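You operate a simulated robot arm through the tools that you are given. There is no shell and no other tool.

The job below is to be done with a simulated two-armed robot. You get a single attempt, and the scene is never put back.

JOB
Take the blue screen cloth from the top of the store counter and hang it over the bar of the cloth rail.

The check looks at the end state, three seconds after you hand in, the way a careful person would. Anything else that was tipped, shoved, dropped, spilled or broken makes it a failure. Flat cloth is picked up by pressing the open fingertips on it (5 to 10 N) and closing them slowly along it; thin cloth reads only 2 to 8 mm in the jaws.

ROBOT AND FRAMES
Two 7-joint arms with two-finger parallel grippers on one trunk, on a base that moves. Base frame: it is fixed to the floor where the robot stands at the start and does not move with it; the origin is under the middle of the robot, x ahead of it, y to its left, z up. Units: mm, degrees, N and s.
The left shoulder is at the start at [60, 147, 525], the right one opposite. With the tool pointing down near the work surface each hand reaches from about 100 to 620 mm from the robot's upright axis, wherever it stands, measured 20 degrees to its own side. Places, roughly: blue screen cloth [-2500, 1000, 750]. Payload 3.43 kg a hand.
Tool frame (each hand has its own): the origin (TCP) lies between the finger pads and is the grasp point; the fingertips stand 30 mm ahead of it; z points along the fingers, y is the line along which they close. Largest opening 94 mm; finger width 28, thickness 10; the body of the gripper, 50 by 96 mm, starts 55 mm behind the TCP.
Orientation is that of the tool frame in the base frame, as a unit quaternion [x, y, z, w]. With the fingers straight down and closing along the base's y, the tool's x points along the base's -x, its y along +y and its z along -z.

CONTROLS
- The arms move only by the tool send_rows. It takes "left_commands", "right_commands" or both (then of equal length, played together; a hand with none holds still); each is text: rows parted by semicolons, each of 7 numbers parted by spaces: the turn, a rotation vector about the tool's x, y, z in degrees, then the shift along the tool's x, y, z in m, then the finger opening in m, from 0 to 0.094. In form: rx ry rz tx ty tz fingers; .... A call has 1 to 20 rows; each row shifts and turns the commanded pose from where the row before left it, along the tool's axes as they then stand. Each row takes 0.2 s and may step no farther than 50 mm and 8.6 degrees from the row before; otherwise, or with a gripper value out of range, the whole call is refused. A pose out of reach is approached as far as the arm can. The call stops where the force on the tool passes 40 N (or 10 N more than at its start, if that is more) or the arm is blocked; 0.2 s more then pass. Each finger travels about 72 mm/s and halts on what it meets, pressing with about 34 N; the grip force reading is that of the motor and also rises with nothing between the fingers. The clock runs only during rows and for 0.2 s after the last one: add rows that do not move to give the fingers time. The reply holds the time, the measured pose of the TCP, the force on the tool along the base axes, the opening and the grip force, in the units named above and with some noise, with the torque about the TCP (base axes, N m) and any sound that the robot's microphone picked up.
- Cameras (640 x 400 px; columns grow to the right, rows downward): "scene" is now at [61.7, -7.9, 1170.2]; the picture's right is [-0.06, -1.00, 0.00], its down [-0.48, 0.03, -0.88] and it looks along [0.88, -0.05, -0.48] (base axes); focal length 283 px, centre (320, 200). "left" rides on the left gripper at [76, -14, -102] in its tool frame; the picture's right is [0.18, 0.98, 0.00], its down [-0.75, 0.14, -0.64] and it looks along [-0.63, 0.12, 0.77] (tool axes); focal length 243 px, centre (320, 200). "right" rides on the right gripper at [76, 14, -102] in its tool frame; the picture's right is [-0.18, 0.98, 0.00], its down [-0.75, -0.14, -0.64] and it looks along [-0.63, -0.12, 0.77] (tool axes); focal length 243 px, centre (320, 200).
- camera(camera): a new picture of that camera. No time passes.
- move_column(by): slides the trunk up (or, below 0, down) by that many mm; the arms and the scene camera ride with it, the base frame stays. It gives what a move gives, with no picture.
- roll_base(legs): drives the robot by 1 to 6 legs, each [ahead, left, turn to the left] in mm, mm and degrees, along the robot's own axes; the way and the turn of a leg run together, so that a leg with both is an arc; at most 1500 mm and 180 degrees a leg. The arms and the cameras ride along, it lands a little off, and it stops where it bumps. It gives what a move gives.
- turn_head(pan, tilt): turns the head with the scene camera to pan (to the left, within 86 degrees either way) and tilt (down, from -29 to 69), counted from straight ahead of the robot. It gives what a move gives.
- pixel_to_xyz(camera, pixels): there is no depth. For up to 12 entries [column, row, z] of the newest picture of that camera ("zoom" is the newest enlarged one), the place [x, y] in the base frame at which the ray of that pixel passes the height z, good to about 2 mm. No time passes.
- zoom(camera, box): a new picture of the part [left, top, right, bottom] of that camera's present view, enlarged. No time passes.
- job_done(): hands the job in; it is judged then, once.

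Unless the task says otherwise, let go and move clear before handing in.

The tools are called after "Request:" as a command line: name --argument value ..., lists and objects as JSON in quotes. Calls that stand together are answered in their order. send_rows: Moves the arms, as the interface text tells. Its arguments: {"type":"object","properties":{"left_commands":{"type":"string"},"right_commands":{"type":"string"}},"required":[]} The other tools are called the same way: move_column (by) moves the trunk up or down; roll_base (legs) drives the base; turn_head (pan, tilt) turns the head that bears the scene camera; camera (camera) takes a picture; pixel_to_xyz (camera, pixels) gives the place at which the rays of pixels pass given heights; zoom (camera, box) takes an enlarged picture of a part of a camera's view; job_done () hands the job in.

At the start:

```text
time_s: 0.0
left_ee_pos: [344.7, 160.1, 960.3]
left_tcp_rot: [0.0, 1.0, 0.0, 0.0]
left_wrist_force: [0.7, -0.1, 0.2]
left_torque: [0.01, -0.04, 0.0]
left_finger_gap: 94.2
left_grip_force: 0.0
right_ee_pos: [336.7, -177.5, 961.3]
right_tcp_rot: [0.0, 1.0, 0.0, 0.0]
right_wrist_force: [0.2, 0.0, 0.0]
right_torque: [0.01, 0.03, 0.02]
right_finger_gap: 94.1
right_grip_force: 0.2
trunk travel left (down, up): [-232.0, 18.0]
robot x, y, heading: [0.1, -1.4, 0.3]
head pan, tilt (commanded): [-3.4, 28.6]
```

scene: 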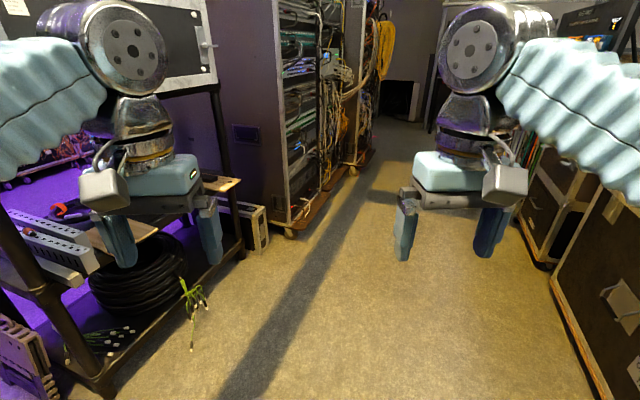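
right: 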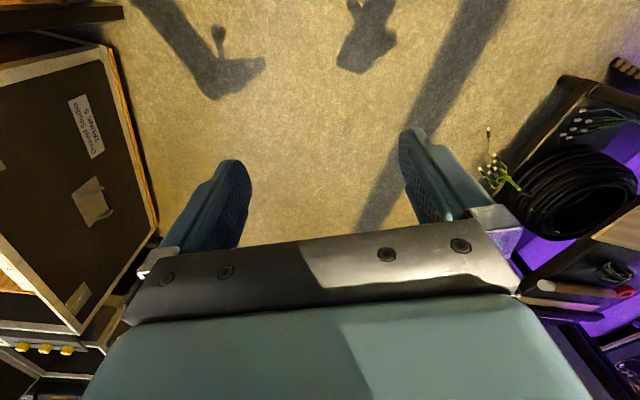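
left: 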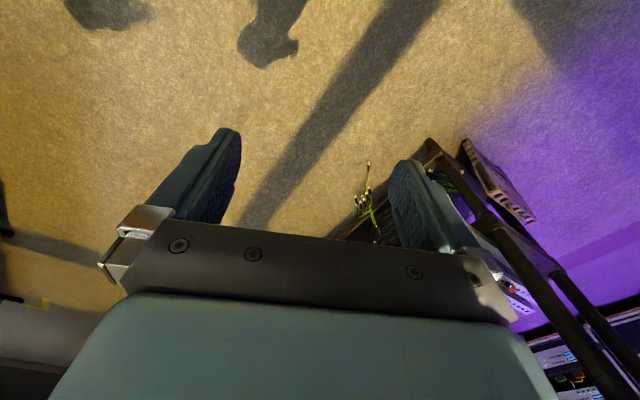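

The first picture shows a narrow aisle ahead with racks on the left and cases on the right; the cloth is behind me. I'll turn the head to look around before driving.

Request:
turn_head --pan 86 --tilt 20

Request:
camera --camera "scene"

Request:
turn_head --pan -86 --tilt 20

Request:
camera --camera "scene"

```text
time_s: 1.6
left_ee_pos: [345.0, 161.7, 960.1]
left_tcp_rot: [0.001, 1.0, 0.0, 0.0]
left_wrist_force: [1.2, -0.8, -0.6]
left_torque: [0.0, -0.01, -0.01]
left_finger_gap: 94.2
left_grip_force: 0.0
right_ee_pos: [336.8, -177.5, 960.6]
right_tcp_rot: [0.0, 1.0, -0.001, 0.0]
right_wrist_force: [-1.0, -0.3, 0.6]
right_torque: [-0.02, -0.02, 0.01]
right_finger_gap: 94.2
right_grip_force: 0.1
trunk travel left (down, up): [-232.0, 18.0]
robot x, y, heading: [-0.5, 0.5, -0.1]
head pan, tilt (commanded): [85.9, 20.0]
```

```text
taken
```

scene: 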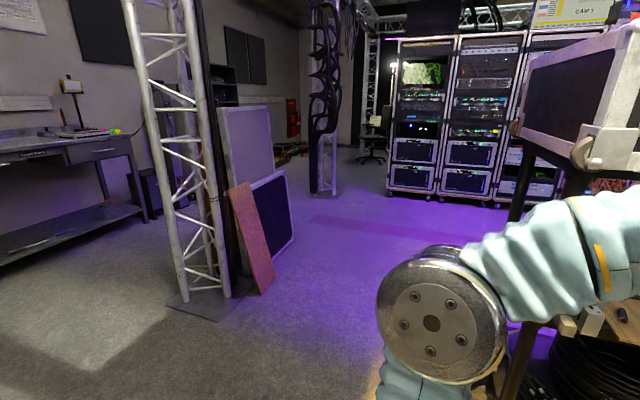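

```text
time_s: 4.2
left_ee_pos: [345.2, 161.5, 960.2]
left_tcp_rot: [-0.001, 1.0, 0.0, 0.0]
left_wrist_force: [-0.2, 0.4, -0.5]
left_torque: [-0.01, 0.01, 0.02]
left_finger_gap: 94.1
left_grip_force: 0.0
right_ee_pos: [336.9, -177.4, 960.9]
right_tcp_rot: [0.0, 1.0, 0.0, 0.0]
right_wrist_force: [-0.1, -0.3, 0.6]
right_torque: [0.0, 0.02, -0.01]
right_finger_gap: 93.9
right_grip_force: 0.0
trunk travel left (down, up): [-232.0, 18.0]
robot x, y, heading: [-1.4, -0.5, 0.0]
head pan, tilt (commanded): [-85.9, 20.0]
```

```text
taken
```

scene: 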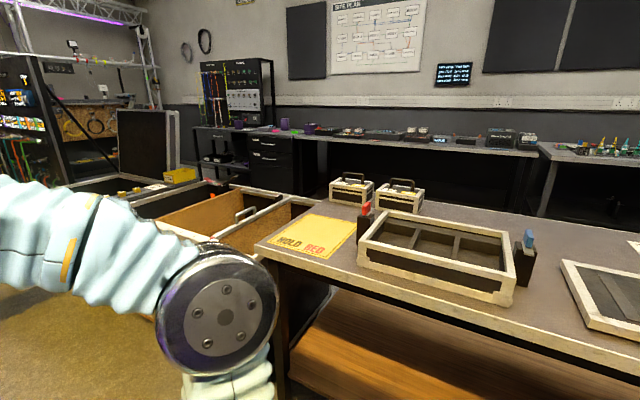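

The left view shows open purple floor with a white truss (foot at about (200,310)); the right view shows a table with a "HOLD RED" card. I'll measure the near edges on the right, then look left again and measure.

Request:
pixel_to_xyz --camera "scene" --pixels '[[255, 245, 750], [500, 320, 750], [640, 360, 750], [155, 315, 400], [255, 245, 900], [290, 370, 0]]'

Request:
turn_head --pan 86 --tilt 40

Request:
camera --camera "scene"

Request:
pixel_to_xyz --camera "scene" --pixels '[[200, 200, 0], [100, 300, 0], [400, 350, 0], [300, 150, 0]]'

```text
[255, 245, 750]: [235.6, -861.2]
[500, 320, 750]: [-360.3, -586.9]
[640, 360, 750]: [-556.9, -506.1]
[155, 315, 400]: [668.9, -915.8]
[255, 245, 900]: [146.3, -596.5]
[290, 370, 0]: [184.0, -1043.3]
```

```text
time_s: 6.8
left_ee_pos: [345.8, 161.1, 959.3]
left_tcp_rot: [0.0, 1.0, 0.0, 0.0]
left_wrist_force: [-0.4, -0.1, -0.6]
left_torque: [0.0, 0.0, 0.01]
left_finger_gap: 93.8
left_grip_force: 0.0
right_ee_pos: [337.7, -178.0, 960.2]
right_tcp_rot: [0.0, 1.0, 0.0, 0.0]
right_wrist_force: [-0.2, -0.4, 1.0]
right_torque: [0.04, 0.04, 0.0]
right_finger_gap: 93.5
right_grip_force: 0.1
trunk travel left (down, up): [-232.0, 18.0]
robot x, y, heading: [0.9, -0.0, 0.0]
head pan, tilt (commanded): [85.9, 40.0]
```

```text
taken
```

scene: 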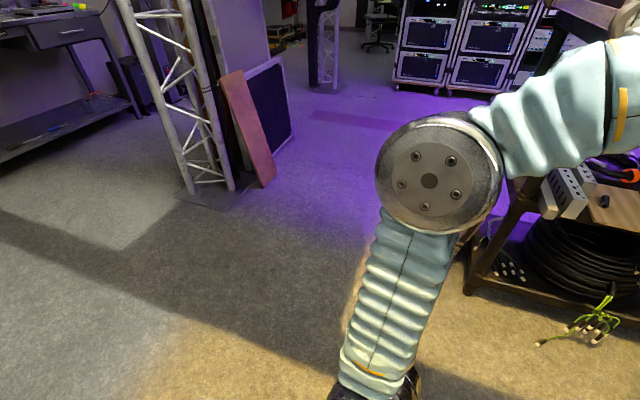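

```text
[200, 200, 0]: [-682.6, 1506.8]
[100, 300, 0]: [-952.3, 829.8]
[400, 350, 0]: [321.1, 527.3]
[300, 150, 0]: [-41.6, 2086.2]
```

The floor to my left is open, the cart's near foot sits around (480,290). I'll measure the cart corner and then turn in place to face left.

Request:
pixel_to_xyz --camera "scene" --pixels '[[475, 290, 0], [520, 190, 500], [570, 20, 900], [190, 192, 0], [235, 190, 0], [145, 115, 0], [0, 160, 200]]'

Request:
roll_base --legs '[[0, 0, 90]]'

Request:
turn_head --pan 60 --tilt 20

Request:
camera --camera "scene"

```text
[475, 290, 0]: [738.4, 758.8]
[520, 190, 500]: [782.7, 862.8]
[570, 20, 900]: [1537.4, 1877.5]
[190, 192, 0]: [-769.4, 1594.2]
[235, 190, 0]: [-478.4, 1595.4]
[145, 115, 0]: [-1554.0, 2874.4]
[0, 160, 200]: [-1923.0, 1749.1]
```

```text
time_s: 11.0
left_ee_pos: [-156.6, 347.8, 959.1]
left_tcp_rot: [-0.703, 0.711, 0.0, 0.0]
left_wrist_force: [-1.2, -0.1, 0.3]
left_torque: [-0.02, -0.01, 0.03]
left_finger_gap: 94.2
left_grip_force: 0.1
right_ee_pos: [180.3, 335.8, 961.2]
right_tcp_rot: [-0.703, 0.711, 0.0, 0.001]
right_wrist_force: [0.0, 0.0, -0.3]
right_torque: [0.0, 0.02, 0.0]
right_finger_gap: 93.9
right_grip_force: 0.0
trunk travel left (down, up): [-232.0, 18.0]
robot x, y, heading: [2.7, 0.2, 89.4]
head pan, tilt (commanded): [85.9, 40.0]
```

```text
time_s: 11.9
left_ee_pos: [-156.8, 347.5, 960.1]
left_tcp_rot: [-0.702, 0.712, 0.0, 0.0]
left_wrist_force: [0.2, -0.2, -0.9]
left_torque: [0.0, 0.05, 0.04]
left_finger_gap: 94.2
left_grip_force: 0.0
right_ee_pos: [181.3, 335.4, 960.7]
right_tcp_rot: [-0.703, 0.711, 0.0, 0.001]
right_wrist_force: [0.1, 1.6, -0.2]
right_torque: [0.02, 0.01, -0.02]
right_finger_gap: 94.2
right_grip_force: 0.0
trunk travel left (down, up): [-232.0, 18.0]
robot x, y, heading: [-2.9, 0.3, 89.4]
head pan, tilt (commanded): [60.0, 20.0]
```

```text
taken
```

scene: 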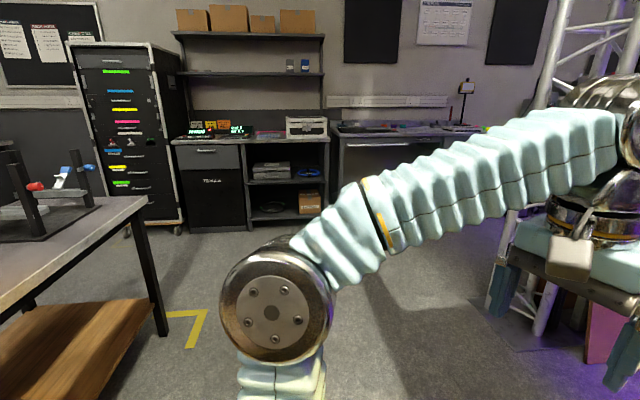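

The back wall has a desk and racks, with a table at left (edge at about (140,200)). I'll turn another 70 degrees to face toward the cloth and look there.

Request:
pixel_to_xyz --camera "scene" --pixels '[[165, 335, 0], [145, 200, 750], [190, 345, 0], [420, 390, 0]]'

Request:
roll_base --legs '[[0, 0, 70]]'

Request:
turn_head --pan 0 --tilt 15

Request:
camera --camera "scene"

```text
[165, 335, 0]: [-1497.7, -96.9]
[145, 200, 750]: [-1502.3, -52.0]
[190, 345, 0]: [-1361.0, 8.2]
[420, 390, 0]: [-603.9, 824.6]
```

```text
time_s: 15.4
left_ee_pos: [-380.0, -28.6, 961.5]
left_tcp_rot: [0.984, -0.18, 0.0, 0.0]
left_wrist_force: [0.1, 0.3, -0.1]
left_torque: [0.02, -0.01, -0.01]
left_finger_gap: 93.9
left_grip_force: 0.0
right_ee_pos: [-253.2, 286.0, 959.9]
right_tcp_rot: [0.984, -0.18, 0.0, 0.0]
right_wrist_force: [-0.3, -0.8, 0.0]
right_torque: [-0.02, 0.02, 0.02]
right_finger_gap: 94.2
right_grip_force: 0.1
trunk travel left (down, up): [-232.0, 18.0]
robot x, y, heading: [-1.5, -0.2, 159.5]
head pan, tilt (commanded): [60.0, 20.0]
```

```text
time_s: 16.7
left_ee_pos: [-381.1, -29.1, 961.3]
left_tcp_rot: [0.984, -0.179, 0.0, 0.0]
left_wrist_force: [0.6, -0.5, 0.8]
left_torque: [0.01, 0.0, 0.02]
left_finger_gap: 93.7
left_grip_force: 0.1
right_ee_pos: [-252.7, 284.5, 961.0]
right_tcp_rot: [0.984, -0.18, -0.001, 0.0]
right_wrist_force: [-0.2, 0.6, 0.2]
right_torque: [-0.01, 0.01, 0.0]
right_finger_gap: 93.8
right_grip_force: 0.1
trunk travel left (down, up): [-232.0, 18.0]
robot x, y, heading: [4.5, 1.4, 159.5]
head pan, tilt (commanded): [0.0, 15.0]
```

```text
taken
```

scene: 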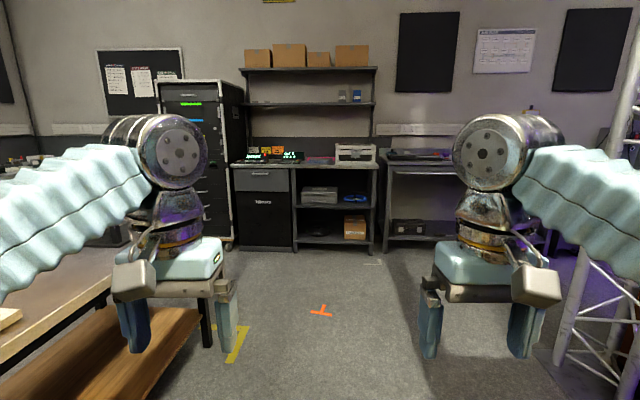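

The store counter looks to be at pixel (305,165) with shelves above. I'll zoom on it to find the cloth and the rail.

Request:
zoom --camera "scene" --box '[220, 130, 400, 260]'

Request:
zoom --camera "scene" --box '[370, 90, 560, 260]'

Request:
pixel_to_xyz --camera "scene" --pixels '[[232, 167, 750], [375, 167, 750], [375, 254, 0], [293, 252, 0], [320, 310, 0], [240, 345, 0], [465, 160, 750], [385, 160, 750]]'

```text
3.08 times, centred on (310, 195) of scene
```

zoom: 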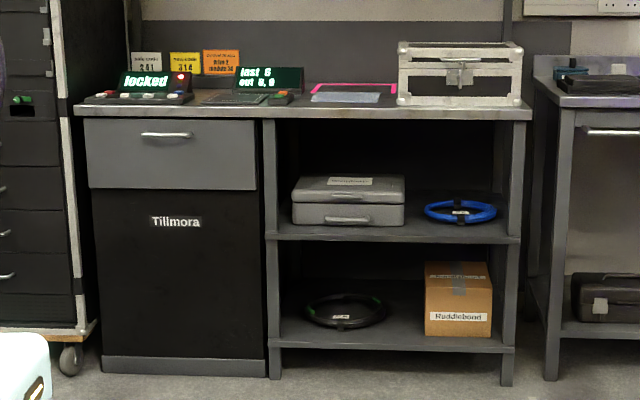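

```text
2.35 times, centred on (465, 175) of scene
```

zoom: 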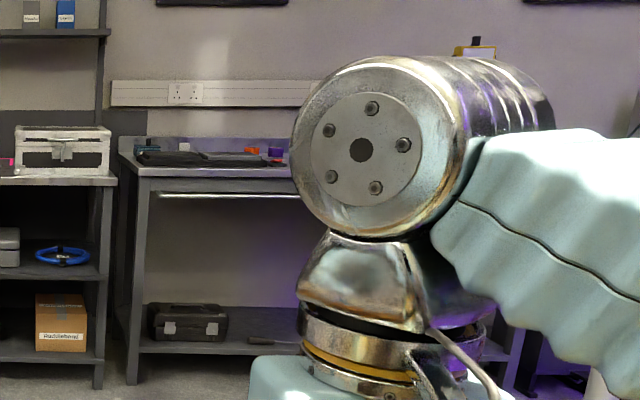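

```text
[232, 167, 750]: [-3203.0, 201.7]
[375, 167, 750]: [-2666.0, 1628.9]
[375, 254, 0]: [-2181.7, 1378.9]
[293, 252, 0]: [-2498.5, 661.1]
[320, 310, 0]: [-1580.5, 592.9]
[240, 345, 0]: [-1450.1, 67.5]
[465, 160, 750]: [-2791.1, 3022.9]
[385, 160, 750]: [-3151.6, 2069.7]
```

The counter top holds a locked console, a flat grey-blue item with a pink-edged one behind it (zoom (350,95)), and a case; the desk to the right has a bar on its front (zoom (230,195)). I'll drive 1200 mm ahead and look closer.

Request:
roll_base --legs '[[1200, 0, 0]]'

Request:
turn_head --pan 0 --tilt 20

Request:
camera --camera "scene"

Request:
turn_head --pan -60 --tilt 20

Request:
camera --camera "scene"

Request:
turn_head --pan 60 --tilt 20

Request:
camera --camera "scene"

```text
time_s: 22.7
left_ee_pos: [-1494.4, 394.7, 960.0]
left_tcp_rot: [0.983, -0.181, 0.0, 0.0]
left_wrist_force: [1.1, -0.1, -0.2]
left_torque: [-0.02, 0.02, 0.01]
left_finger_gap: 94.1
left_grip_force: 0.1
right_ee_pos: [-1366.8, 708.0, 959.3]
right_tcp_rot: [0.984, -0.18, 0.001, 0.0]
right_wrist_force: [-0.1, 0.4, -0.4]
right_torque: [0.03, -0.01, -0.02]
right_finger_gap: 94.1
right_grip_force: 0.0
trunk travel left (down, up): [-232.0, 18.0]
robot x, y, heading: [-1114.0, 421.6, 159.1]
head pan, tilt (commanded): [0.0, 15.0]
```

```text
time_s: 23.4
left_ee_pos: [-1494.9, 394.6, 960.6]
left_tcp_rot: [0.983, -0.182, 0.0, -0.001]
left_wrist_force: [0.5, -0.5, -0.4]
left_torque: [-0.02, -0.01, -0.02]
left_finger_gap: 93.9
left_grip_force: 0.1
right_ee_pos: [-1366.9, 708.8, 959.0]
right_tcp_rot: [0.984, -0.181, 0.0, 0.0]
right_wrist_force: [0.0, 0.4, 0.7]
right_torque: [0.01, 0.01, -0.01]
right_finger_gap: 93.7
right_grip_force: 0.1
trunk travel left (down, up): [-232.0, 18.0]
robot x, y, heading: [-1112.2, 422.9, 159.5]
head pan, tilt (commanded): [0.0, 20.0]
```

```text
taken
```

scene: 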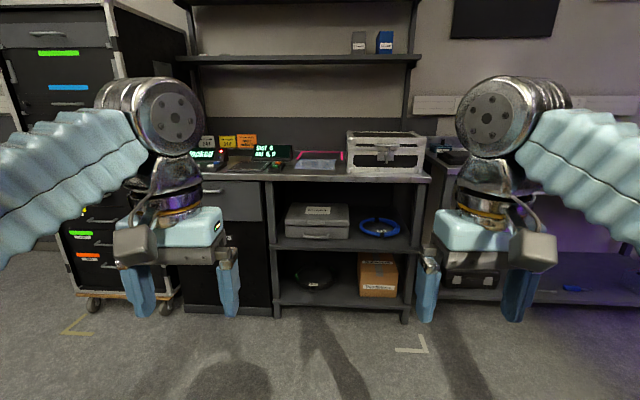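

```text
time_s: 24.7
left_ee_pos: [-1494.2, 395.7, 959.8]
left_tcp_rot: [0.983, -0.182, 0.0, 0.0]
left_wrist_force: [-0.4, 0.5, 0.3]
left_torque: [0.02, 0.01, 0.01]
left_finger_gap: 93.9
left_grip_force: 0.1
right_ee_pos: [-1366.0, 708.8, 960.2]
right_tcp_rot: [0.984, -0.181, 0.0, 0.0]
right_wrist_force: [1.1, -0.8, 0.2]
right_torque: [0.0, -0.02, -0.02]
right_finger_gap: 94.1
right_grip_force: 0.1
trunk travel left (down, up): [-232.0, 18.0]
robot x, y, heading: [-1112.1, 422.8, 158.9]
head pan, tilt (commanded): [-60.0, 20.0]
```

```text
taken
```

scene: 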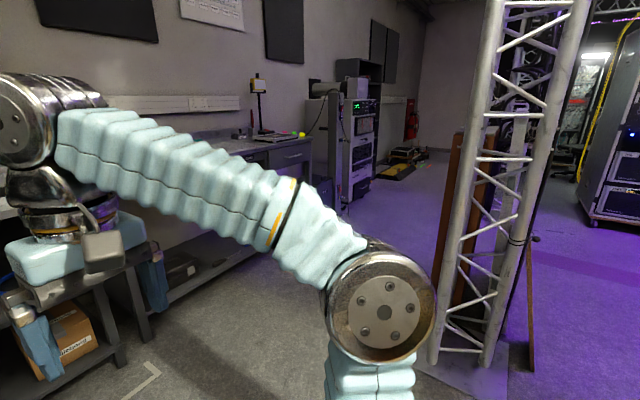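

```text
time_s: 26.7
left_ee_pos: [-1494.0, 394.7, 961.4]
left_tcp_rot: [0.983, -0.182, 0.0, 0.0]
left_wrist_force: [0.1, 0.8, -0.1]
left_torque: [0.0, -0.01, 0.02]
left_finger_gap: 94.0
left_grip_force: 0.0
right_ee_pos: [-1366.5, 707.7, 960.0]
right_tcp_rot: [0.984, -0.18, 0.0, 0.0]
right_wrist_force: [0.3, 0.1, -0.1]
right_torque: [-0.02, 0.02, -0.02]
right_finger_gap: 94.0
right_grip_force: 0.1
trunk travel left (down, up): [-232.0, 18.0]
robot x, y, heading: [-1114.0, 421.6, 159.1]
head pan, tilt (commanded): [60.0, 20.0]
```

```text
taken
```

scene: 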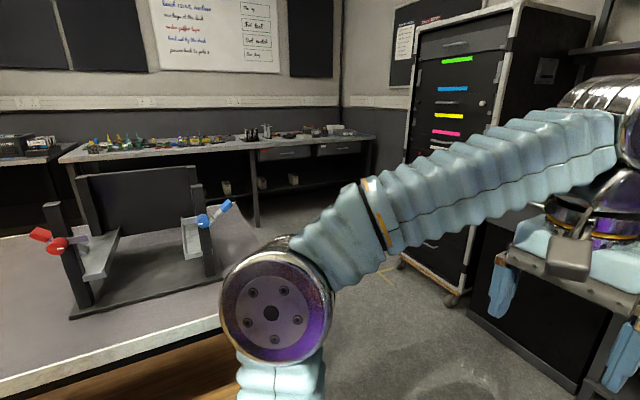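

The cloth appears at (315,163) on the counter. I'll look for the cloth rail: zoom on the whiteboard, then the counter, and the right bench.

Request:
zoom --camera "scene" --box '[130, 0, 300, 80]'

Request:
zoom --camera "scene" --box '[60, 100, 380, 260]'

Request:
turn_head --pan -15 --tilt 20

Request:
zoom --camera "scene" --box '[100, 100, 300, 225]'

Request:
zoom --camera "scene" --box '[300, 80, 620, 280]'

```text
3.76 times, centred on (215, 40) of scene
```

zoom: 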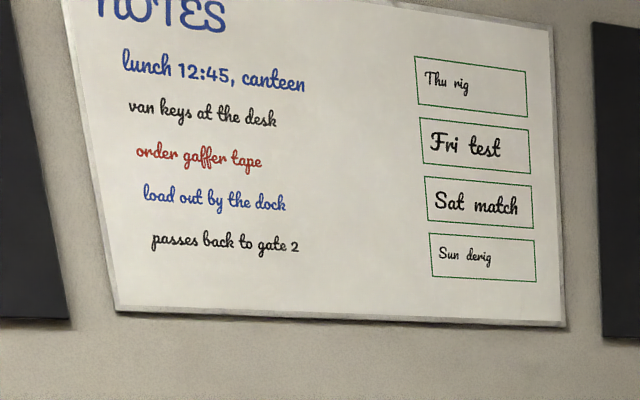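

```text
2.00 times, centred on (220, 180) of scene
```

zoom: 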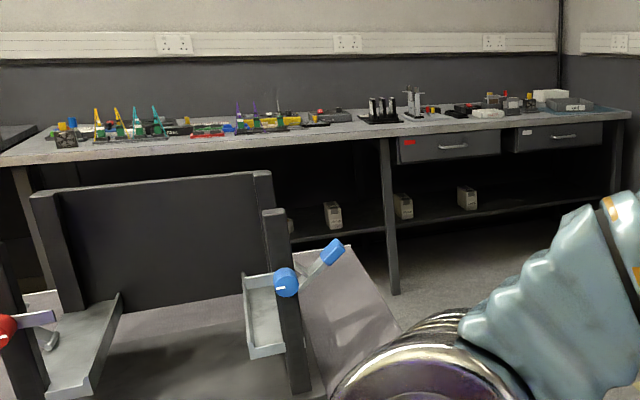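

```text
time_s: 28.1
left_ee_pos: [-1494.4, 395.5, 960.1]
left_tcp_rot: [0.983, -0.181, -0.001, 0.0]
left_wrist_force: [0.2, -0.6, 0.8]
left_torque: [-0.03, -0.02, -0.02]
left_finger_gap: 93.9
left_grip_force: 0.0
right_ee_pos: [-1366.0, 708.1, 959.7]
right_tcp_rot: [0.984, -0.18, 0.0, 0.001]
right_wrist_force: [0.1, -0.1, 1.5]
right_torque: [0.02, 0.01, 0.01]
right_finger_gap: 94.0
right_grip_force: 0.1
trunk travel left (down, up): [-232.0, 18.0]
robot x, y, heading: [-1115.2, 420.1, 159.2]
head pan, tilt (commanded): [-15.0, 20.0]
```

```text
3.20 times, centred on (200, 162) of scene
```

zoom: 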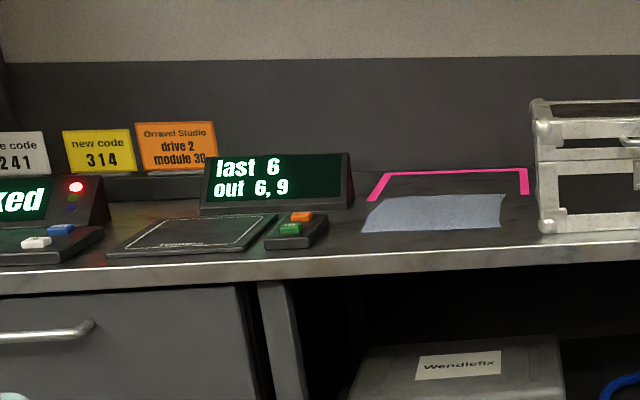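

```text
2.00 times, centred on (460, 180) of scene
```

zoom: 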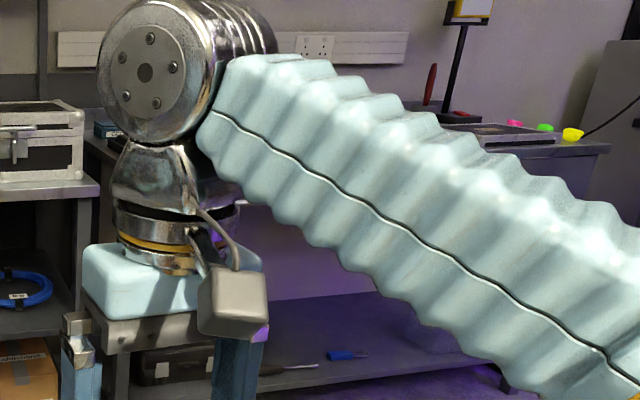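

The cloth is the pale-blue sheet at zoom (435,213), in front of a pink tape frame. The bench on the right had a bar on its front but my arm hides it; I'll turn the base right by 35 degrees so I can see it between the arms.

Request:
roll_base --legs '[[0, 0, -35]]'

Request:
turn_head --pan 0 --tilt 20

Request:
camera --camera "scene"

Request:
zoom --camera "scene" --box '[200, 100, 440, 250]'

```text
time_s: 30.2
left_ee_pos: [-1442.3, 617.2, 960.7]
left_tcp_rot: [0.884, -0.468, 0.0, 0.0]
left_wrist_force: [0.2, 0.3, 0.0]
left_torque: [0.01, 0.0, -0.03]
left_finger_gap: 94.2
left_grip_force: 0.0
right_ee_pos: [-1157.1, 801.0, 960.0]
right_tcp_rot: [0.884, -0.467, 0.0, 0.0]
right_wrist_force: [0.0, 0.0, -0.2]
right_torque: [0.0, 0.01, 0.0]
right_finger_gap: 94.1
right_grip_force: 0.0
trunk travel left (down, up): [-232.0, 18.0]
robot x, y, heading: [-1114.6, 421.3, 124.2]
head pan, tilt (commanded): [-15.0, 20.0]
```

```text
time_s: 31.0
left_ee_pos: [-1440.1, 617.5, 960.4]
left_tcp_rot: [0.884, -0.468, 0.001, 0.0]
left_wrist_force: [0.4, 0.5, -0.1]
left_torque: [0.0, 0.02, 0.01]
left_finger_gap: 94.0
left_grip_force: 0.0
right_ee_pos: [-1156.5, 801.4, 960.7]
right_tcp_rot: [0.884, -0.467, 0.0, 0.0]
right_wrist_force: [0.4, -0.3, 0.0]
right_torque: [0.03, -0.01, 0.0]
right_finger_gap: 94.0
right_grip_force: 0.0
trunk travel left (down, up): [-232.0, 18.0]
robot x, y, heading: [-1115.1, 424.5, 124.2]
head pan, tilt (commanded): [0.0, 20.0]
```

```text
taken
```

scene: 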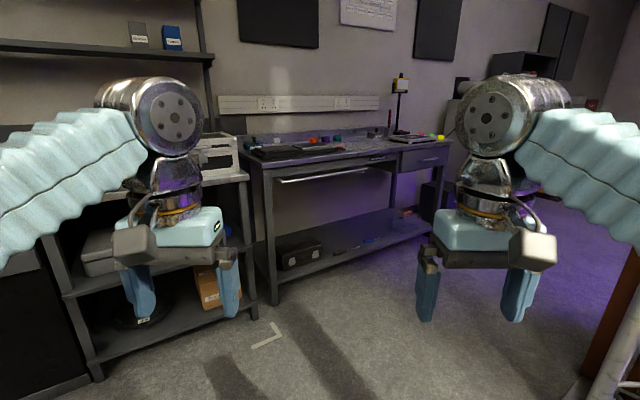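

```text
2.67 times, centred on (320, 175) of scene
```

zoom: 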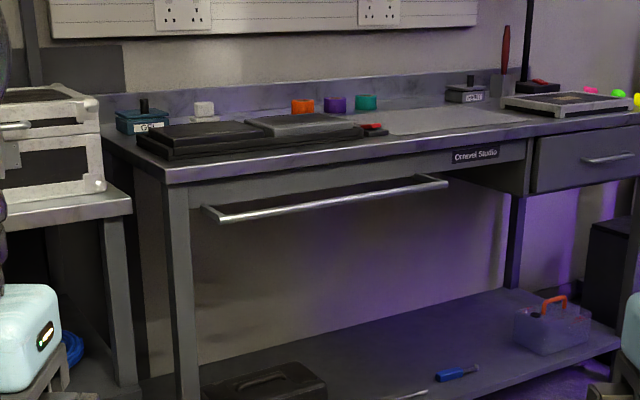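

A silver bar on two brackets runs along the bench front, from zoom (215,217) to (447,184): that is the cloth rail. I'll take rays to the rail ends, bench corner and legs now for triangulation later.

Request:
pixel_to_xyz --camera "zoom" --pixels '[[217, 215, 700], [217, 215, 750], [217, 215, 800], [447, 184, 700], [447, 184, 750], [447, 184, 800], [168, 180, 800], [168, 180, 850], [168, 180, 900], [528, 138, 850]]'

Request:
pixel_to_xyz --camera "scene" --pixels '[[275, 303, 0], [257, 318, 0], [100, 378, 0], [310, 282, 0], [262, 168, 850], [262, 168, 800]]'

```text
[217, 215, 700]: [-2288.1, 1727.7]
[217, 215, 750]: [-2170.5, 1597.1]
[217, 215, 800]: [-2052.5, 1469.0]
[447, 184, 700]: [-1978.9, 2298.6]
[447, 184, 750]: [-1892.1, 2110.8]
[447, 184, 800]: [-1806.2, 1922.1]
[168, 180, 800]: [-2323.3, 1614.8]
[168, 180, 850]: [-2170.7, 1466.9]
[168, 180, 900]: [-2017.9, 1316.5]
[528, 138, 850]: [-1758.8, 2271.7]
```

```text
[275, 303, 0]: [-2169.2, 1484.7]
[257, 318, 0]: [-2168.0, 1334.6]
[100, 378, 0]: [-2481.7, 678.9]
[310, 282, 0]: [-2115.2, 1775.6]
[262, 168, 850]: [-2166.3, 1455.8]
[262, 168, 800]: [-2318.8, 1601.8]
```

Bench top works out at about z 850 with its front-left leg at (-2169,1485), and the bar at z roughly 780–800. Now I'll turn back square to the counter (heading ~156) and approach by 500 mm, then measure the cloth.

Request:
roll_base --legs '[[0, 0, 32], [500, 0, 0]]'

Request:
turn_head --pan 0 --tilt 30

Request:
camera --camera "scene"

```text
time_s: 35.5
left_ee_pos: [-1952.6, 615.3, 960.5]
left_tcp_rot: [0.979, -0.206, 0.0, 0.0]
left_wrist_force: [0.9, 0.5, -0.3]
left_torque: [0.01, 0.02, 0.0]
left_finger_gap: 94.2
left_grip_force: 0.1
right_ee_pos: [-1807.3, 922.0, 960.1]
right_tcp_rot: [0.979, -0.205, 0.0, 0.0]
right_wrist_force: [0.4, 0.3, 0.1]
right_torque: [-0.01, -0.01, 0.02]
right_finger_gap: 94.0
right_grip_force: 0.1
trunk travel left (down, up): [-232.0, 18.0]
robot x, y, heading: [-1569.2, 625.3, 156.1]
head pan, tilt (commanded): [0.0, 20.0]
```

```text
time_s: 36.2
left_ee_pos: [-1950.9, 614.9, 960.6]
left_tcp_rot: [0.979, -0.206, 0.0, 0.0]
left_wrist_force: [0.2, -0.5, 0.3]
left_torque: [0.0, -0.02, -0.01]
left_finger_gap: 93.8
left_grip_force: 0.0
right_ee_pos: [-1806.9, 921.8, 960.2]
right_tcp_rot: [0.979, -0.206, 0.0, 0.0]
right_wrist_force: [-0.1, 0.6, 0.2]
right_torque: [0.0, 0.01, -0.03]
right_finger_gap: 93.9
right_grip_force: 0.1
trunk travel left (down, up): [-232.0, 18.0]
robot x, y, heading: [-1571.2, 626.3, 156.3]
head pan, tilt (commanded): [0.0, 30.0]
```

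```text
taken
```

scene: 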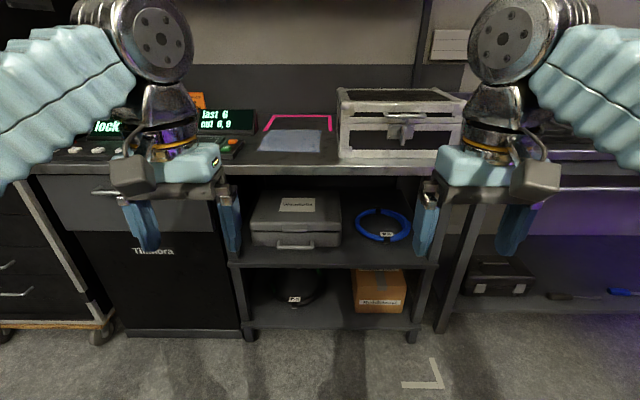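

The cloth is now clear at (291,140), just left of the flight case. I'll zoom in and take its corners at several heights.

Request:
zoom --camera "scene" --box '[230, 90, 390, 190]'

Request:
pixel_to_xyz --camera "scene" --pixels '[[248, 342, 0], [413, 343, 0], [236, 162, 800], [236, 162, 850], [413, 165, 800], [413, 165, 850], [260, 150, 800], [318, 152, 800], [265, 130, 800], [320, 130, 800], [260, 150, 850], [318, 152, 850]]'

```text
4.00 times, centred on (310, 140) of scene
```

zoom: 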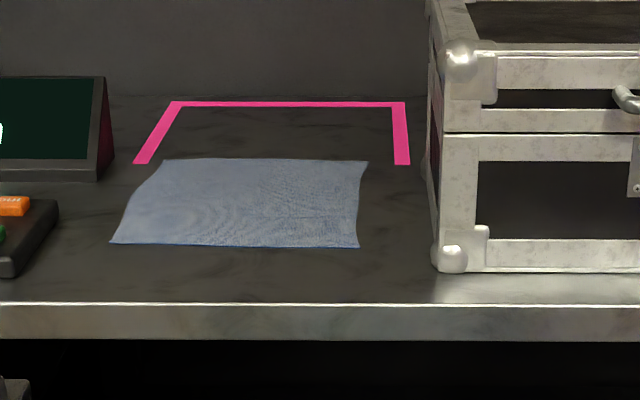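

```text
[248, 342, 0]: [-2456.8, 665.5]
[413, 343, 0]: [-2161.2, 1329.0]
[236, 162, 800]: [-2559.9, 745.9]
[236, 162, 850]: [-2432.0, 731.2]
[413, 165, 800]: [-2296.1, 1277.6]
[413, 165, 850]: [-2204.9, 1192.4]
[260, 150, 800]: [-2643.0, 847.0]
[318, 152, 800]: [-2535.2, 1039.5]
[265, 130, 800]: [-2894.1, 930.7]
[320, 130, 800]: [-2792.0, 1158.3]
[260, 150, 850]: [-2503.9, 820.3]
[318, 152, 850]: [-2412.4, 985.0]
```

The zoom shows the cloth's corners at (160,160), (367,162), (358,247), (110,242), with the pink tape behind and case at right. I'll take rays here, then lower the trunk by 150 for vertical parallax and measure heights.

Request:
pixel_to_xyz --camera "zoom" --pixels '[[160, 160, 800], [160, 160, 860], [367, 162, 800], [367, 162, 860], [358, 247, 800], [358, 247, 860], [110, 242, 800], [110, 242, 860], [320, 304, 800], [320, 304, 860], [450, 268, 800], [450, 268, 860]]'

Request:
move_column --by -150

Request:
zoom --camera "scene" --box '[230, 50, 390, 150]'

```text
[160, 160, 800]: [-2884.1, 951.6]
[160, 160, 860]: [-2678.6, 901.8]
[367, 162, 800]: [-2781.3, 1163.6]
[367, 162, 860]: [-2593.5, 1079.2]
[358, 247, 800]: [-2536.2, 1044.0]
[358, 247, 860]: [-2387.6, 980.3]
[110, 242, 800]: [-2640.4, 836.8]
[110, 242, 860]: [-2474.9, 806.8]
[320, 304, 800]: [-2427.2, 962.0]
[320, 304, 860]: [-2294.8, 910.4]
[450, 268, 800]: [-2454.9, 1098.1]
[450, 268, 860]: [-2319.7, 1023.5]
```

```text
time_s: 37.9
left_ee_pos: [-1951.1, 614.1, 810.8]
left_tcp_rot: [0.979, -0.205, -0.001, -0.001]
left_wrist_force: [-0.2, -0.1, 0.0]
left_torque: [0.0, 0.0, 0.0]
left_finger_gap: 94.2
left_grip_force: 0.1
right_ee_pos: [-1807.0, 921.5, 810.8]
right_tcp_rot: [0.979, -0.205, 0.001, 0.0]
right_wrist_force: [-0.2, 0.3, -0.6]
right_torque: [-0.03, 0.04, 0.02]
right_finger_gap: 94.0
right_grip_force: 0.1
trunk travel left (down, up): [-82.0, 168.0]
robot x, y, heading: [-1572.2, 625.0, 156.2]
head pan, tilt (commanded): [0.0, 30.0]
```

```text
4.00 times, centred on (310, 100) of scene
```

zoom: 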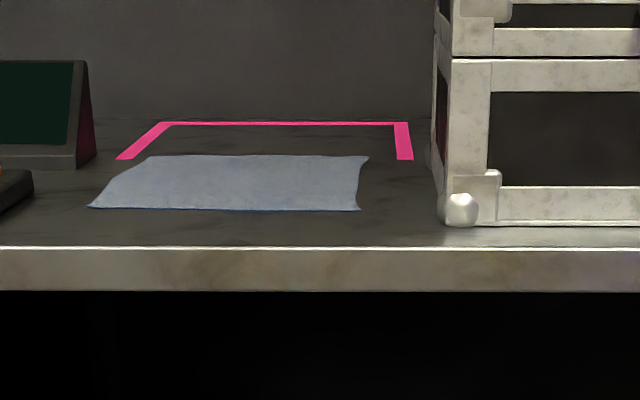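

Request:
pixel_to_xyz --camera "zoom" --pixels '[[152, 156, 760], [152, 156, 800], [367, 156, 760], [367, 156, 800], [360, 210, 760], [360, 210, 800], [90, 207, 760], [90, 207, 800], [320, 248, 760], [320, 248, 800], [461, 222, 760], [461, 222, 800]]'

```text
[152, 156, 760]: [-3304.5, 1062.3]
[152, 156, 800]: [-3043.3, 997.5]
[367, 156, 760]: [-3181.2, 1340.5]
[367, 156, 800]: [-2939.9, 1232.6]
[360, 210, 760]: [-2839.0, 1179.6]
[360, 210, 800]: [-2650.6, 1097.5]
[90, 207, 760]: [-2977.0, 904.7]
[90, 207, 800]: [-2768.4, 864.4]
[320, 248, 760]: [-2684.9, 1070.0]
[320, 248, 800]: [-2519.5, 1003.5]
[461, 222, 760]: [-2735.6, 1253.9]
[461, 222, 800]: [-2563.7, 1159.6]
```

Triangulation puts the counter top at z≈849 with the cloth about 200 x 232 mm, near edge from (-2500,811) to (-2410,990). Before grasping I want the rail's exact geometry, so I'll turn right to face it with the trunk low.

Request:
roll_base --legs '[[0, 0, -48]]'

Request:
turn_head --pan 0 --tilt 20

Request:
camera --camera "scene"

Request:
zoom --camera "scene" --box '[180, 80, 460, 255]'

```text
time_s: 40.5
left_ee_pos: [-1832.3, 900.8, 810.3]
left_tcp_rot: [0.812, -0.584, -0.002, 0.0]
left_wrist_force: [-0.1, 0.3, 0.2]
left_torque: [-0.03, 0.02, 0.02]
left_finger_gap: 93.8
left_grip_force: 0.0
right_ee_pos: [-1508.8, 999.9, 810.5]
right_tcp_rot: [0.812, -0.583, 0.0, 0.0]
right_wrist_force: [0.3, 0.9, -0.9]
right_torque: [-0.03, -0.01, -0.01]
right_finger_gap: 94.1
right_grip_force: 0.0
trunk travel left (down, up): [-82.0, 168.0]
robot x, y, heading: [-1570.3, 627.2, 108.3]
head pan, tilt (commanded): [0.0, 30.0]
```

```text
time_s: 41.2
left_ee_pos: [-1832.3, 900.3, 809.9]
left_tcp_rot: [0.812, -0.584, 0.0, 0.0]
left_wrist_force: [1.2, 0.0, -0.5]
left_torque: [0.02, -0.01, -0.01]
left_finger_gap: 94.2
left_grip_force: 0.1
right_ee_pos: [-1509.4, 999.5, 810.3]
right_tcp_rot: [0.812, -0.584, 0.0, 0.0]
right_wrist_force: [0.3, 0.3, 0.5]
right_torque: [-0.04, 0.03, 0.02]
right_finger_gap: 94.1
right_grip_force: 0.0
trunk travel left (down, up): [-82.0, 168.0]
robot x, y, heading: [-1573.9, 625.9, 108.4]
head pan, tilt (commanded): [0.0, 20.0]
```

```text
taken
```

scene: 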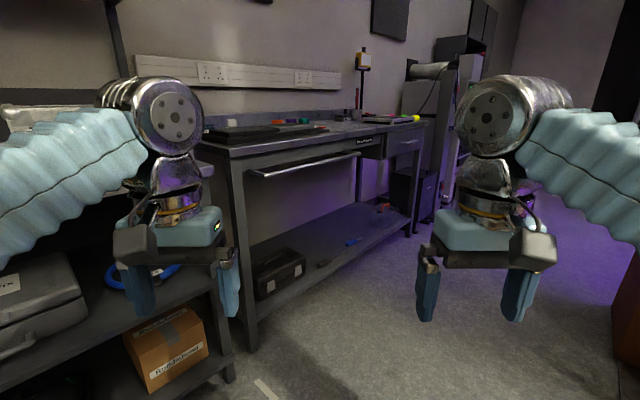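

```text
2.29 times, centred on (320, 168) of scene
```

zoom: 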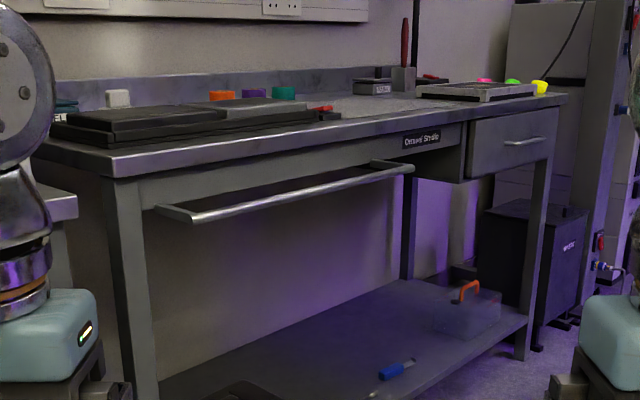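

Now the rail's shape is clear: a bar from zoom (192,218) to (414,167) on two arms that stick out of the apron. I'll take rays here, then raise the trunk and take them again.

Request:
pixel_to_xyz --camera "zoom" --pixels '[[192, 220, 740], [192, 220, 800], [413, 168, 740], [413, 168, 800], [160, 208, 740], [160, 208, 800], [374, 163, 740], [374, 163, 800], [113, 160, 800], [113, 160, 860], [568, 97, 800], [568, 97, 860]]'

Request:
move_column --by 165

Request:
turn_head --pan 0 --tilt 30

Request:
zoom --camera "scene" --box '[180, 80, 460, 255]'

```text
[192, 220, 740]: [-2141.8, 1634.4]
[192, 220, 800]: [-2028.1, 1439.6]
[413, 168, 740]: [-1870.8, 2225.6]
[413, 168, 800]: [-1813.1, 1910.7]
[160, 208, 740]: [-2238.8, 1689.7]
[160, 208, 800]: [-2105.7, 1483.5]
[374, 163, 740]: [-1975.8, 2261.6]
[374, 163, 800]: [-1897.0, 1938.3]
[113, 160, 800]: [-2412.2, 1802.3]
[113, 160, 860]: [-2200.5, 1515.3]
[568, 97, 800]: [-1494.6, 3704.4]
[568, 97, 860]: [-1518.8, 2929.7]
```

```text
time_s: 43.1
left_ee_pos: [-1832.1, 900.4, 974.2]
left_tcp_rot: [0.812, -0.584, -0.001, 0.0]
left_wrist_force: [0.0, 0.9, 0.2]
left_torque: [-0.03, 0.0, 0.0]
left_finger_gap: 94.0
left_grip_force: 0.0
right_ee_pos: [-1509.8, 1001.2, 975.7]
right_tcp_rot: [0.812, -0.584, 0.0, 0.001]
right_wrist_force: [-0.3, -0.1, 0.3]
right_torque: [-0.01, -0.02, 0.01]
right_finger_gap: 94.2
right_grip_force: 0.0
trunk travel left (down, up): [-247.0, 3.0]
robot x, y, heading: [-1569.2, 624.8, 108.4]
head pan, tilt (commanded): [0.0, 20.0]
```

```text
time_s: 43.8
left_ee_pos: [-1832.7, 900.5, 976.1]
left_tcp_rot: [0.812, -0.584, 0.001, 0.0]
left_wrist_force: [0.6, 0.1, -1.0]
left_torque: [-0.05, -0.02, 0.04]
left_finger_gap: 94.0
left_grip_force: 0.1
right_ee_pos: [-1509.2, 1000.2, 974.9]
right_tcp_rot: [0.812, -0.584, 0.0, 0.0]
right_wrist_force: [-0.1, -0.2, -0.4]
right_torque: [-0.02, 0.01, -0.01]
right_finger_gap: 94.0
right_grip_force: 0.0
trunk travel left (down, up): [-247.0, 3.0]
robot x, y, heading: [-1569.8, 626.2, 108.3]
head pan, tilt (commanded): [0.0, 30.0]
```

```text
2.29 times, centred on (320, 168) of scene
```

zoom: 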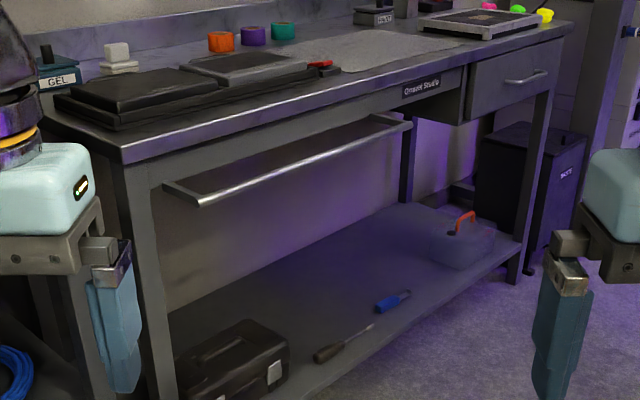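

From the higher view the bar runs from zoom (200,201) to (411,125), the brackets start at (165,184) and (375,117). I'll take these rays.

Request:
pixel_to_xyz --camera "zoom" --pixels '[[199, 201, 740], [199, 201, 800], [411, 125, 740], [411, 125, 800], [166, 185, 740], [166, 185, 800], [375, 117, 740], [375, 117, 800], [121, 146, 800], [121, 146, 860], [571, 24, 800], [571, 24, 860]]'

```text
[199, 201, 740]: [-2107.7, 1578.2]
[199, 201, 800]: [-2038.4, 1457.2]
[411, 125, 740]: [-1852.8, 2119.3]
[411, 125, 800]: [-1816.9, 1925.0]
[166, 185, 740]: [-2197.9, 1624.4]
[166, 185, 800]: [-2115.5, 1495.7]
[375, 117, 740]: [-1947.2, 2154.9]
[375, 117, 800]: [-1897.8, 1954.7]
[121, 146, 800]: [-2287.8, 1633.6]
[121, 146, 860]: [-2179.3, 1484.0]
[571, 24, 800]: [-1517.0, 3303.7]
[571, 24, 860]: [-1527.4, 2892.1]
```

The rail solves to z≈788, about 78 mm in front of the bench edge (top ≈868), from (-2055,1486) to (-1823,1962); that gap is wide enough for the cloth's free end. I'll turn back square to the counter and twist the right tool 90 degrees about its axis in free space.

Request:
roll_base --legs '[[0, 0, 48]]'

Request:
send_rows --right_commands "0 0 8 0 0 0 0.094; 0 0 8 0 0 0 0.094; 0 0 8 0 0 0 0.094; 0 0 8 0 0 0 0.094; 0 0 8 0 0 0 0.094; 0 0 8 0 0 0 0.094; 0 0 8 0 0 0 0.094; 0 0 8 0 0 0 0.094; 0 0 8 0 0 0 0.094; 0 0 8 0 0 0 0.094; 0 0 8 0 0 0 0.094; 0 0 2 0 0 0 0.094; 0 0 0 0 0 0 0.094"

Request:
camera --camera "scene"

```text
time_s: 46.4
left_ee_pos: [-1951.1, 613.0, 975.3]
left_tcp_rot: [0.979, -0.203, 0.0, 0.0]
left_wrist_force: [0.4, 0.6, -0.1]
left_torque: [0.01, -0.03, 0.02]
left_finger_gap: 93.7
left_grip_force: 0.2
right_ee_pos: [-1808.8, 921.6, 975.4]
right_tcp_rot: [0.979, -0.201, -0.001, 0.0]
right_wrist_force: [0.1, -0.1, -0.9]
right_torque: [-0.03, -0.01, -0.02]
right_finger_gap: 93.7
right_grip_force: 0.1
trunk travel left (down, up): [-247.0, 3.0]
robot x, y, heading: [-1568.4, 624.3, 156.6]
head pan, tilt (commanded): [0.0, 30.0]
```

```text
time_s: 49.2
left_ee_pos: [-1950.9, 612.9, 974.9]
left_tcp_rot: [0.979, -0.203, 0.0, 0.0]
left_wrist_force: [0.3, 0.6, -0.2]
left_torque: [-0.02, 0.0, 0.03]
left_finger_gap: 93.9
left_grip_force: 0.0
right_ee_pos: [-1809.2, 920.4, 975.8]
right_tcp_rot: [-0.549, 0.836, 0.0, -0.001]
right_wrist_force: [0.2, 0.3, 0.9]
right_torque: [0.01, 0.0, -0.02]
right_finger_gap: 94.1
right_grip_force: 0.0
trunk travel left (down, up): [-247.0, 3.0]
robot x, y, heading: [-1567.4, 618.8, 156.6]
head pan, tilt (commanded): [0.0, 30.0]
```

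```text
taken
```

scene: 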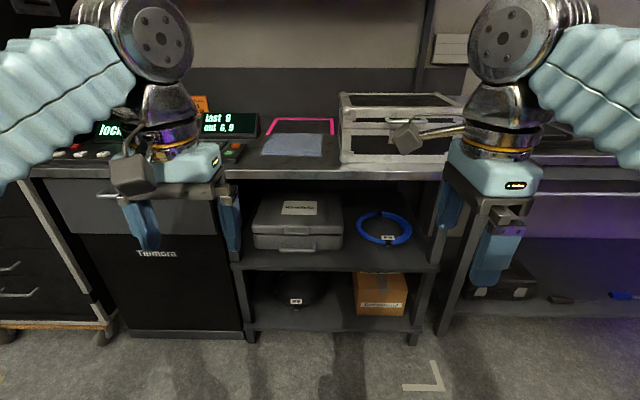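

The wrist twist worked: tool y now points at the counter and the camera sits on the left side. I'll strafe left 286 and go ahead 441 so the cloth's near edge lies in front of the right hand.

Request:
roll_base --legs '[[0, 286, 0], [300, 0, 0]]'

Request:
turn_head --pan -10 --tilt 40

Request:
camera --camera "scene"

```text
time_s: 52.8
left_ee_pos: [-2340.6, 470.6, 974.4]
left_tcp_rot: [0.979, -0.203, 0.0, 0.0]
left_wrist_force: [-0.1, -0.6, 0.4]
left_torque: [0.02, 0.05, 0.0]
left_finger_gap: 93.9
left_grip_force: 0.0
right_ee_pos: [-2198.9, 779.0, 975.5]
right_tcp_rot: [-0.549, 0.836, 0.0, 0.0]
right_wrist_force: [-0.2, -0.5, 0.3]
right_torque: [-0.01, 0.01, 0.0]
right_finger_gap: 94.0
right_grip_force: 0.1
trunk travel left (down, up): [-247.0, 3.0]
robot x, y, heading: [-1961.4, 482.5, 156.7]
head pan, tilt (commanded): [0.0, 30.0]
```

```text
time_s: 53.5
left_ee_pos: [-2340.2, 471.4, 974.3]
left_tcp_rot: [0.979, -0.203, 0.0, 0.0]
left_wrist_force: [-0.1, 0.1, 0.4]
left_torque: [0.0, 0.0, -0.05]
left_finger_gap: 93.9
left_grip_force: 0.1
right_ee_pos: [-2199.4, 778.9, 975.9]
right_tcp_rot: [-0.549, 0.836, 0.0, 0.0]
right_wrist_force: [0.5, -0.1, 0.0]
right_torque: [-0.03, -0.01, 0.03]
right_finger_gap: 93.7
right_grip_force: 0.1
trunk travel left (down, up): [-247.0, 3.0]
robot x, y, heading: [-1958.4, 480.7, 156.4]
head pan, tilt (commanded): [-10.0, 40.0]
```

```text
taken
```

scene: 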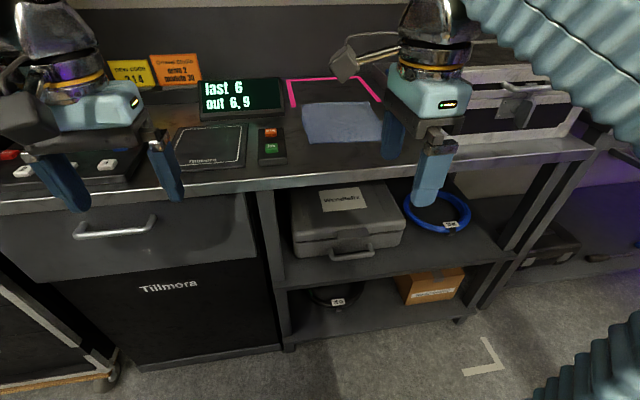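

The right hand lines up with the cloth (t≈-183 vs -176). I'll go the last 139 mm ahead and re-measure the cloth.

Request:
roll_base --legs '[[139, 0, 0]]'

Request:
turn_head --pan -5 --tilt 45

Request:
camera --camera "scene"

Request:
camera --camera "right"

```text
time_s: 54.9
left_ee_pos: [-2467.1, 526.8, 974.6]
left_tcp_rot: [0.979, -0.203, -0.001, 0.0]
left_wrist_force: [0.4, 0.2, 0.0]
left_torque: [0.03, -0.01, -0.02]
left_finger_gap: 94.2
left_grip_force: 0.1
right_ee_pos: [-2326.1, 835.0, 975.3]
right_tcp_rot: [-0.549, 0.836, 0.0, 0.0]
right_wrist_force: [-0.7, 0.0, -0.1]
right_torque: [0.03, 0.01, 0.02]
right_finger_gap: 94.0
right_grip_force: 0.1
trunk travel left (down, up): [-247.0, 3.0]
robot x, y, heading: [-2090.1, 539.5, 156.8]
head pan, tilt (commanded): [-10.0, 40.0]
```

```text
time_s: 55.5
left_ee_pos: [-2466.9, 526.6, 975.2]
left_tcp_rot: [0.979, -0.202, 0.0, 0.0]
left_wrist_force: [0.8, 1.0, 0.1]
left_torque: [-0.01, 0.0, 0.03]
left_finger_gap: 93.7
left_grip_force: 0.0
right_ee_pos: [-2326.0, 833.5, 975.3]
right_tcp_rot: [-0.549, 0.836, 0.001, 0.0]
right_wrist_force: [-0.6, 0.2, -0.3]
right_torque: [0.0, -0.02, 0.0]
right_finger_gap: 94.1
right_grip_force: 0.1
trunk travel left (down, up): [-247.0, 3.0]
robot x, y, heading: [-2090.1, 537.4, 156.7]
head pan, tilt (commanded): [-5.0, 45.0]
```

```text
taken
```

scene: 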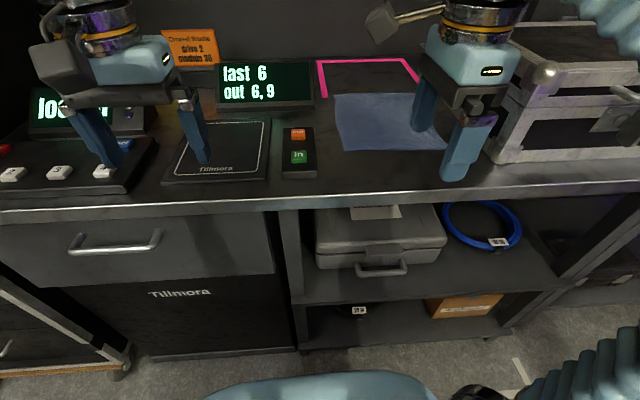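

```text
taken
```

right: 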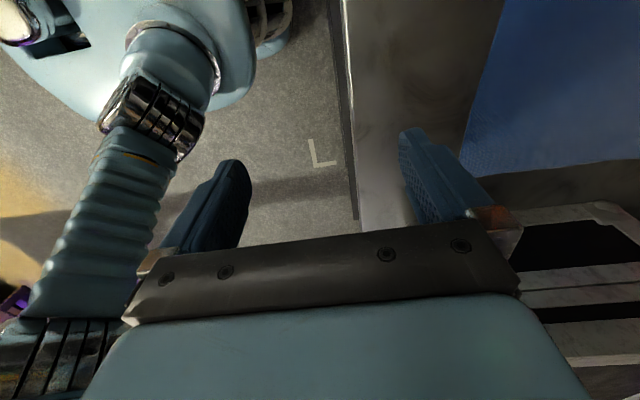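

The cloth spans (335,95)–(447,148) in the scene picture and the hand hovers just in front of it. I'll check the corner coordinates with zoom before moving the hand.

Request:
zoom --camera "scene" --box '[300, 50, 480, 190]'

Request:
pixel_to_xyz --camera "scene" --pixels '[[345, 150, 850], [446, 149, 850], [335, 95, 850], [350, 197, 848], [420, 190, 848], [398, 149, 850], [285, 177, 850], [487, 160, 850], [315, 172, 870]]'

Request:
pixel_to_xyz --camera "right" --pixels '[[460, 165, 850], [480, 85, 850], [560, 165, 850], [503, 5, 850], [357, 100, 850]]'

```text
2.86 times, centred on (390, 120) of scene
```

zoom: 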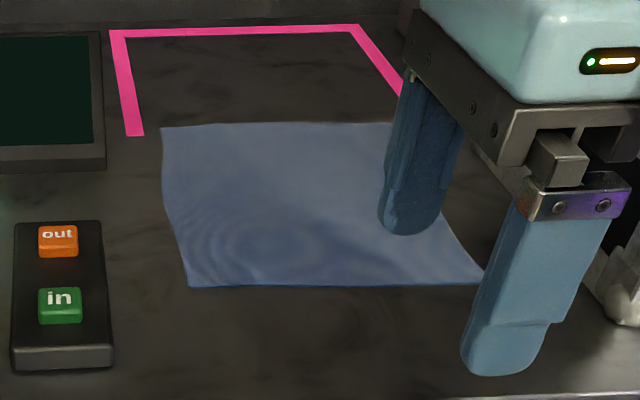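

```text
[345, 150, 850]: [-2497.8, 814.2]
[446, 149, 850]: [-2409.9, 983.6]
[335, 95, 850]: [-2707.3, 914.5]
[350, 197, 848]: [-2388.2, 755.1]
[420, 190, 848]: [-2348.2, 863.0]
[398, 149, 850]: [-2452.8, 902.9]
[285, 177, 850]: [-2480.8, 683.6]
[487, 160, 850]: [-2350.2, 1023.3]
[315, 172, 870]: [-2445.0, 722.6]
```

```text
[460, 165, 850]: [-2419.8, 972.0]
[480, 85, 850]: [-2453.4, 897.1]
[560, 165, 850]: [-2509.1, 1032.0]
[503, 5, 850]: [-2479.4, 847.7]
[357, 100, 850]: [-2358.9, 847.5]
```

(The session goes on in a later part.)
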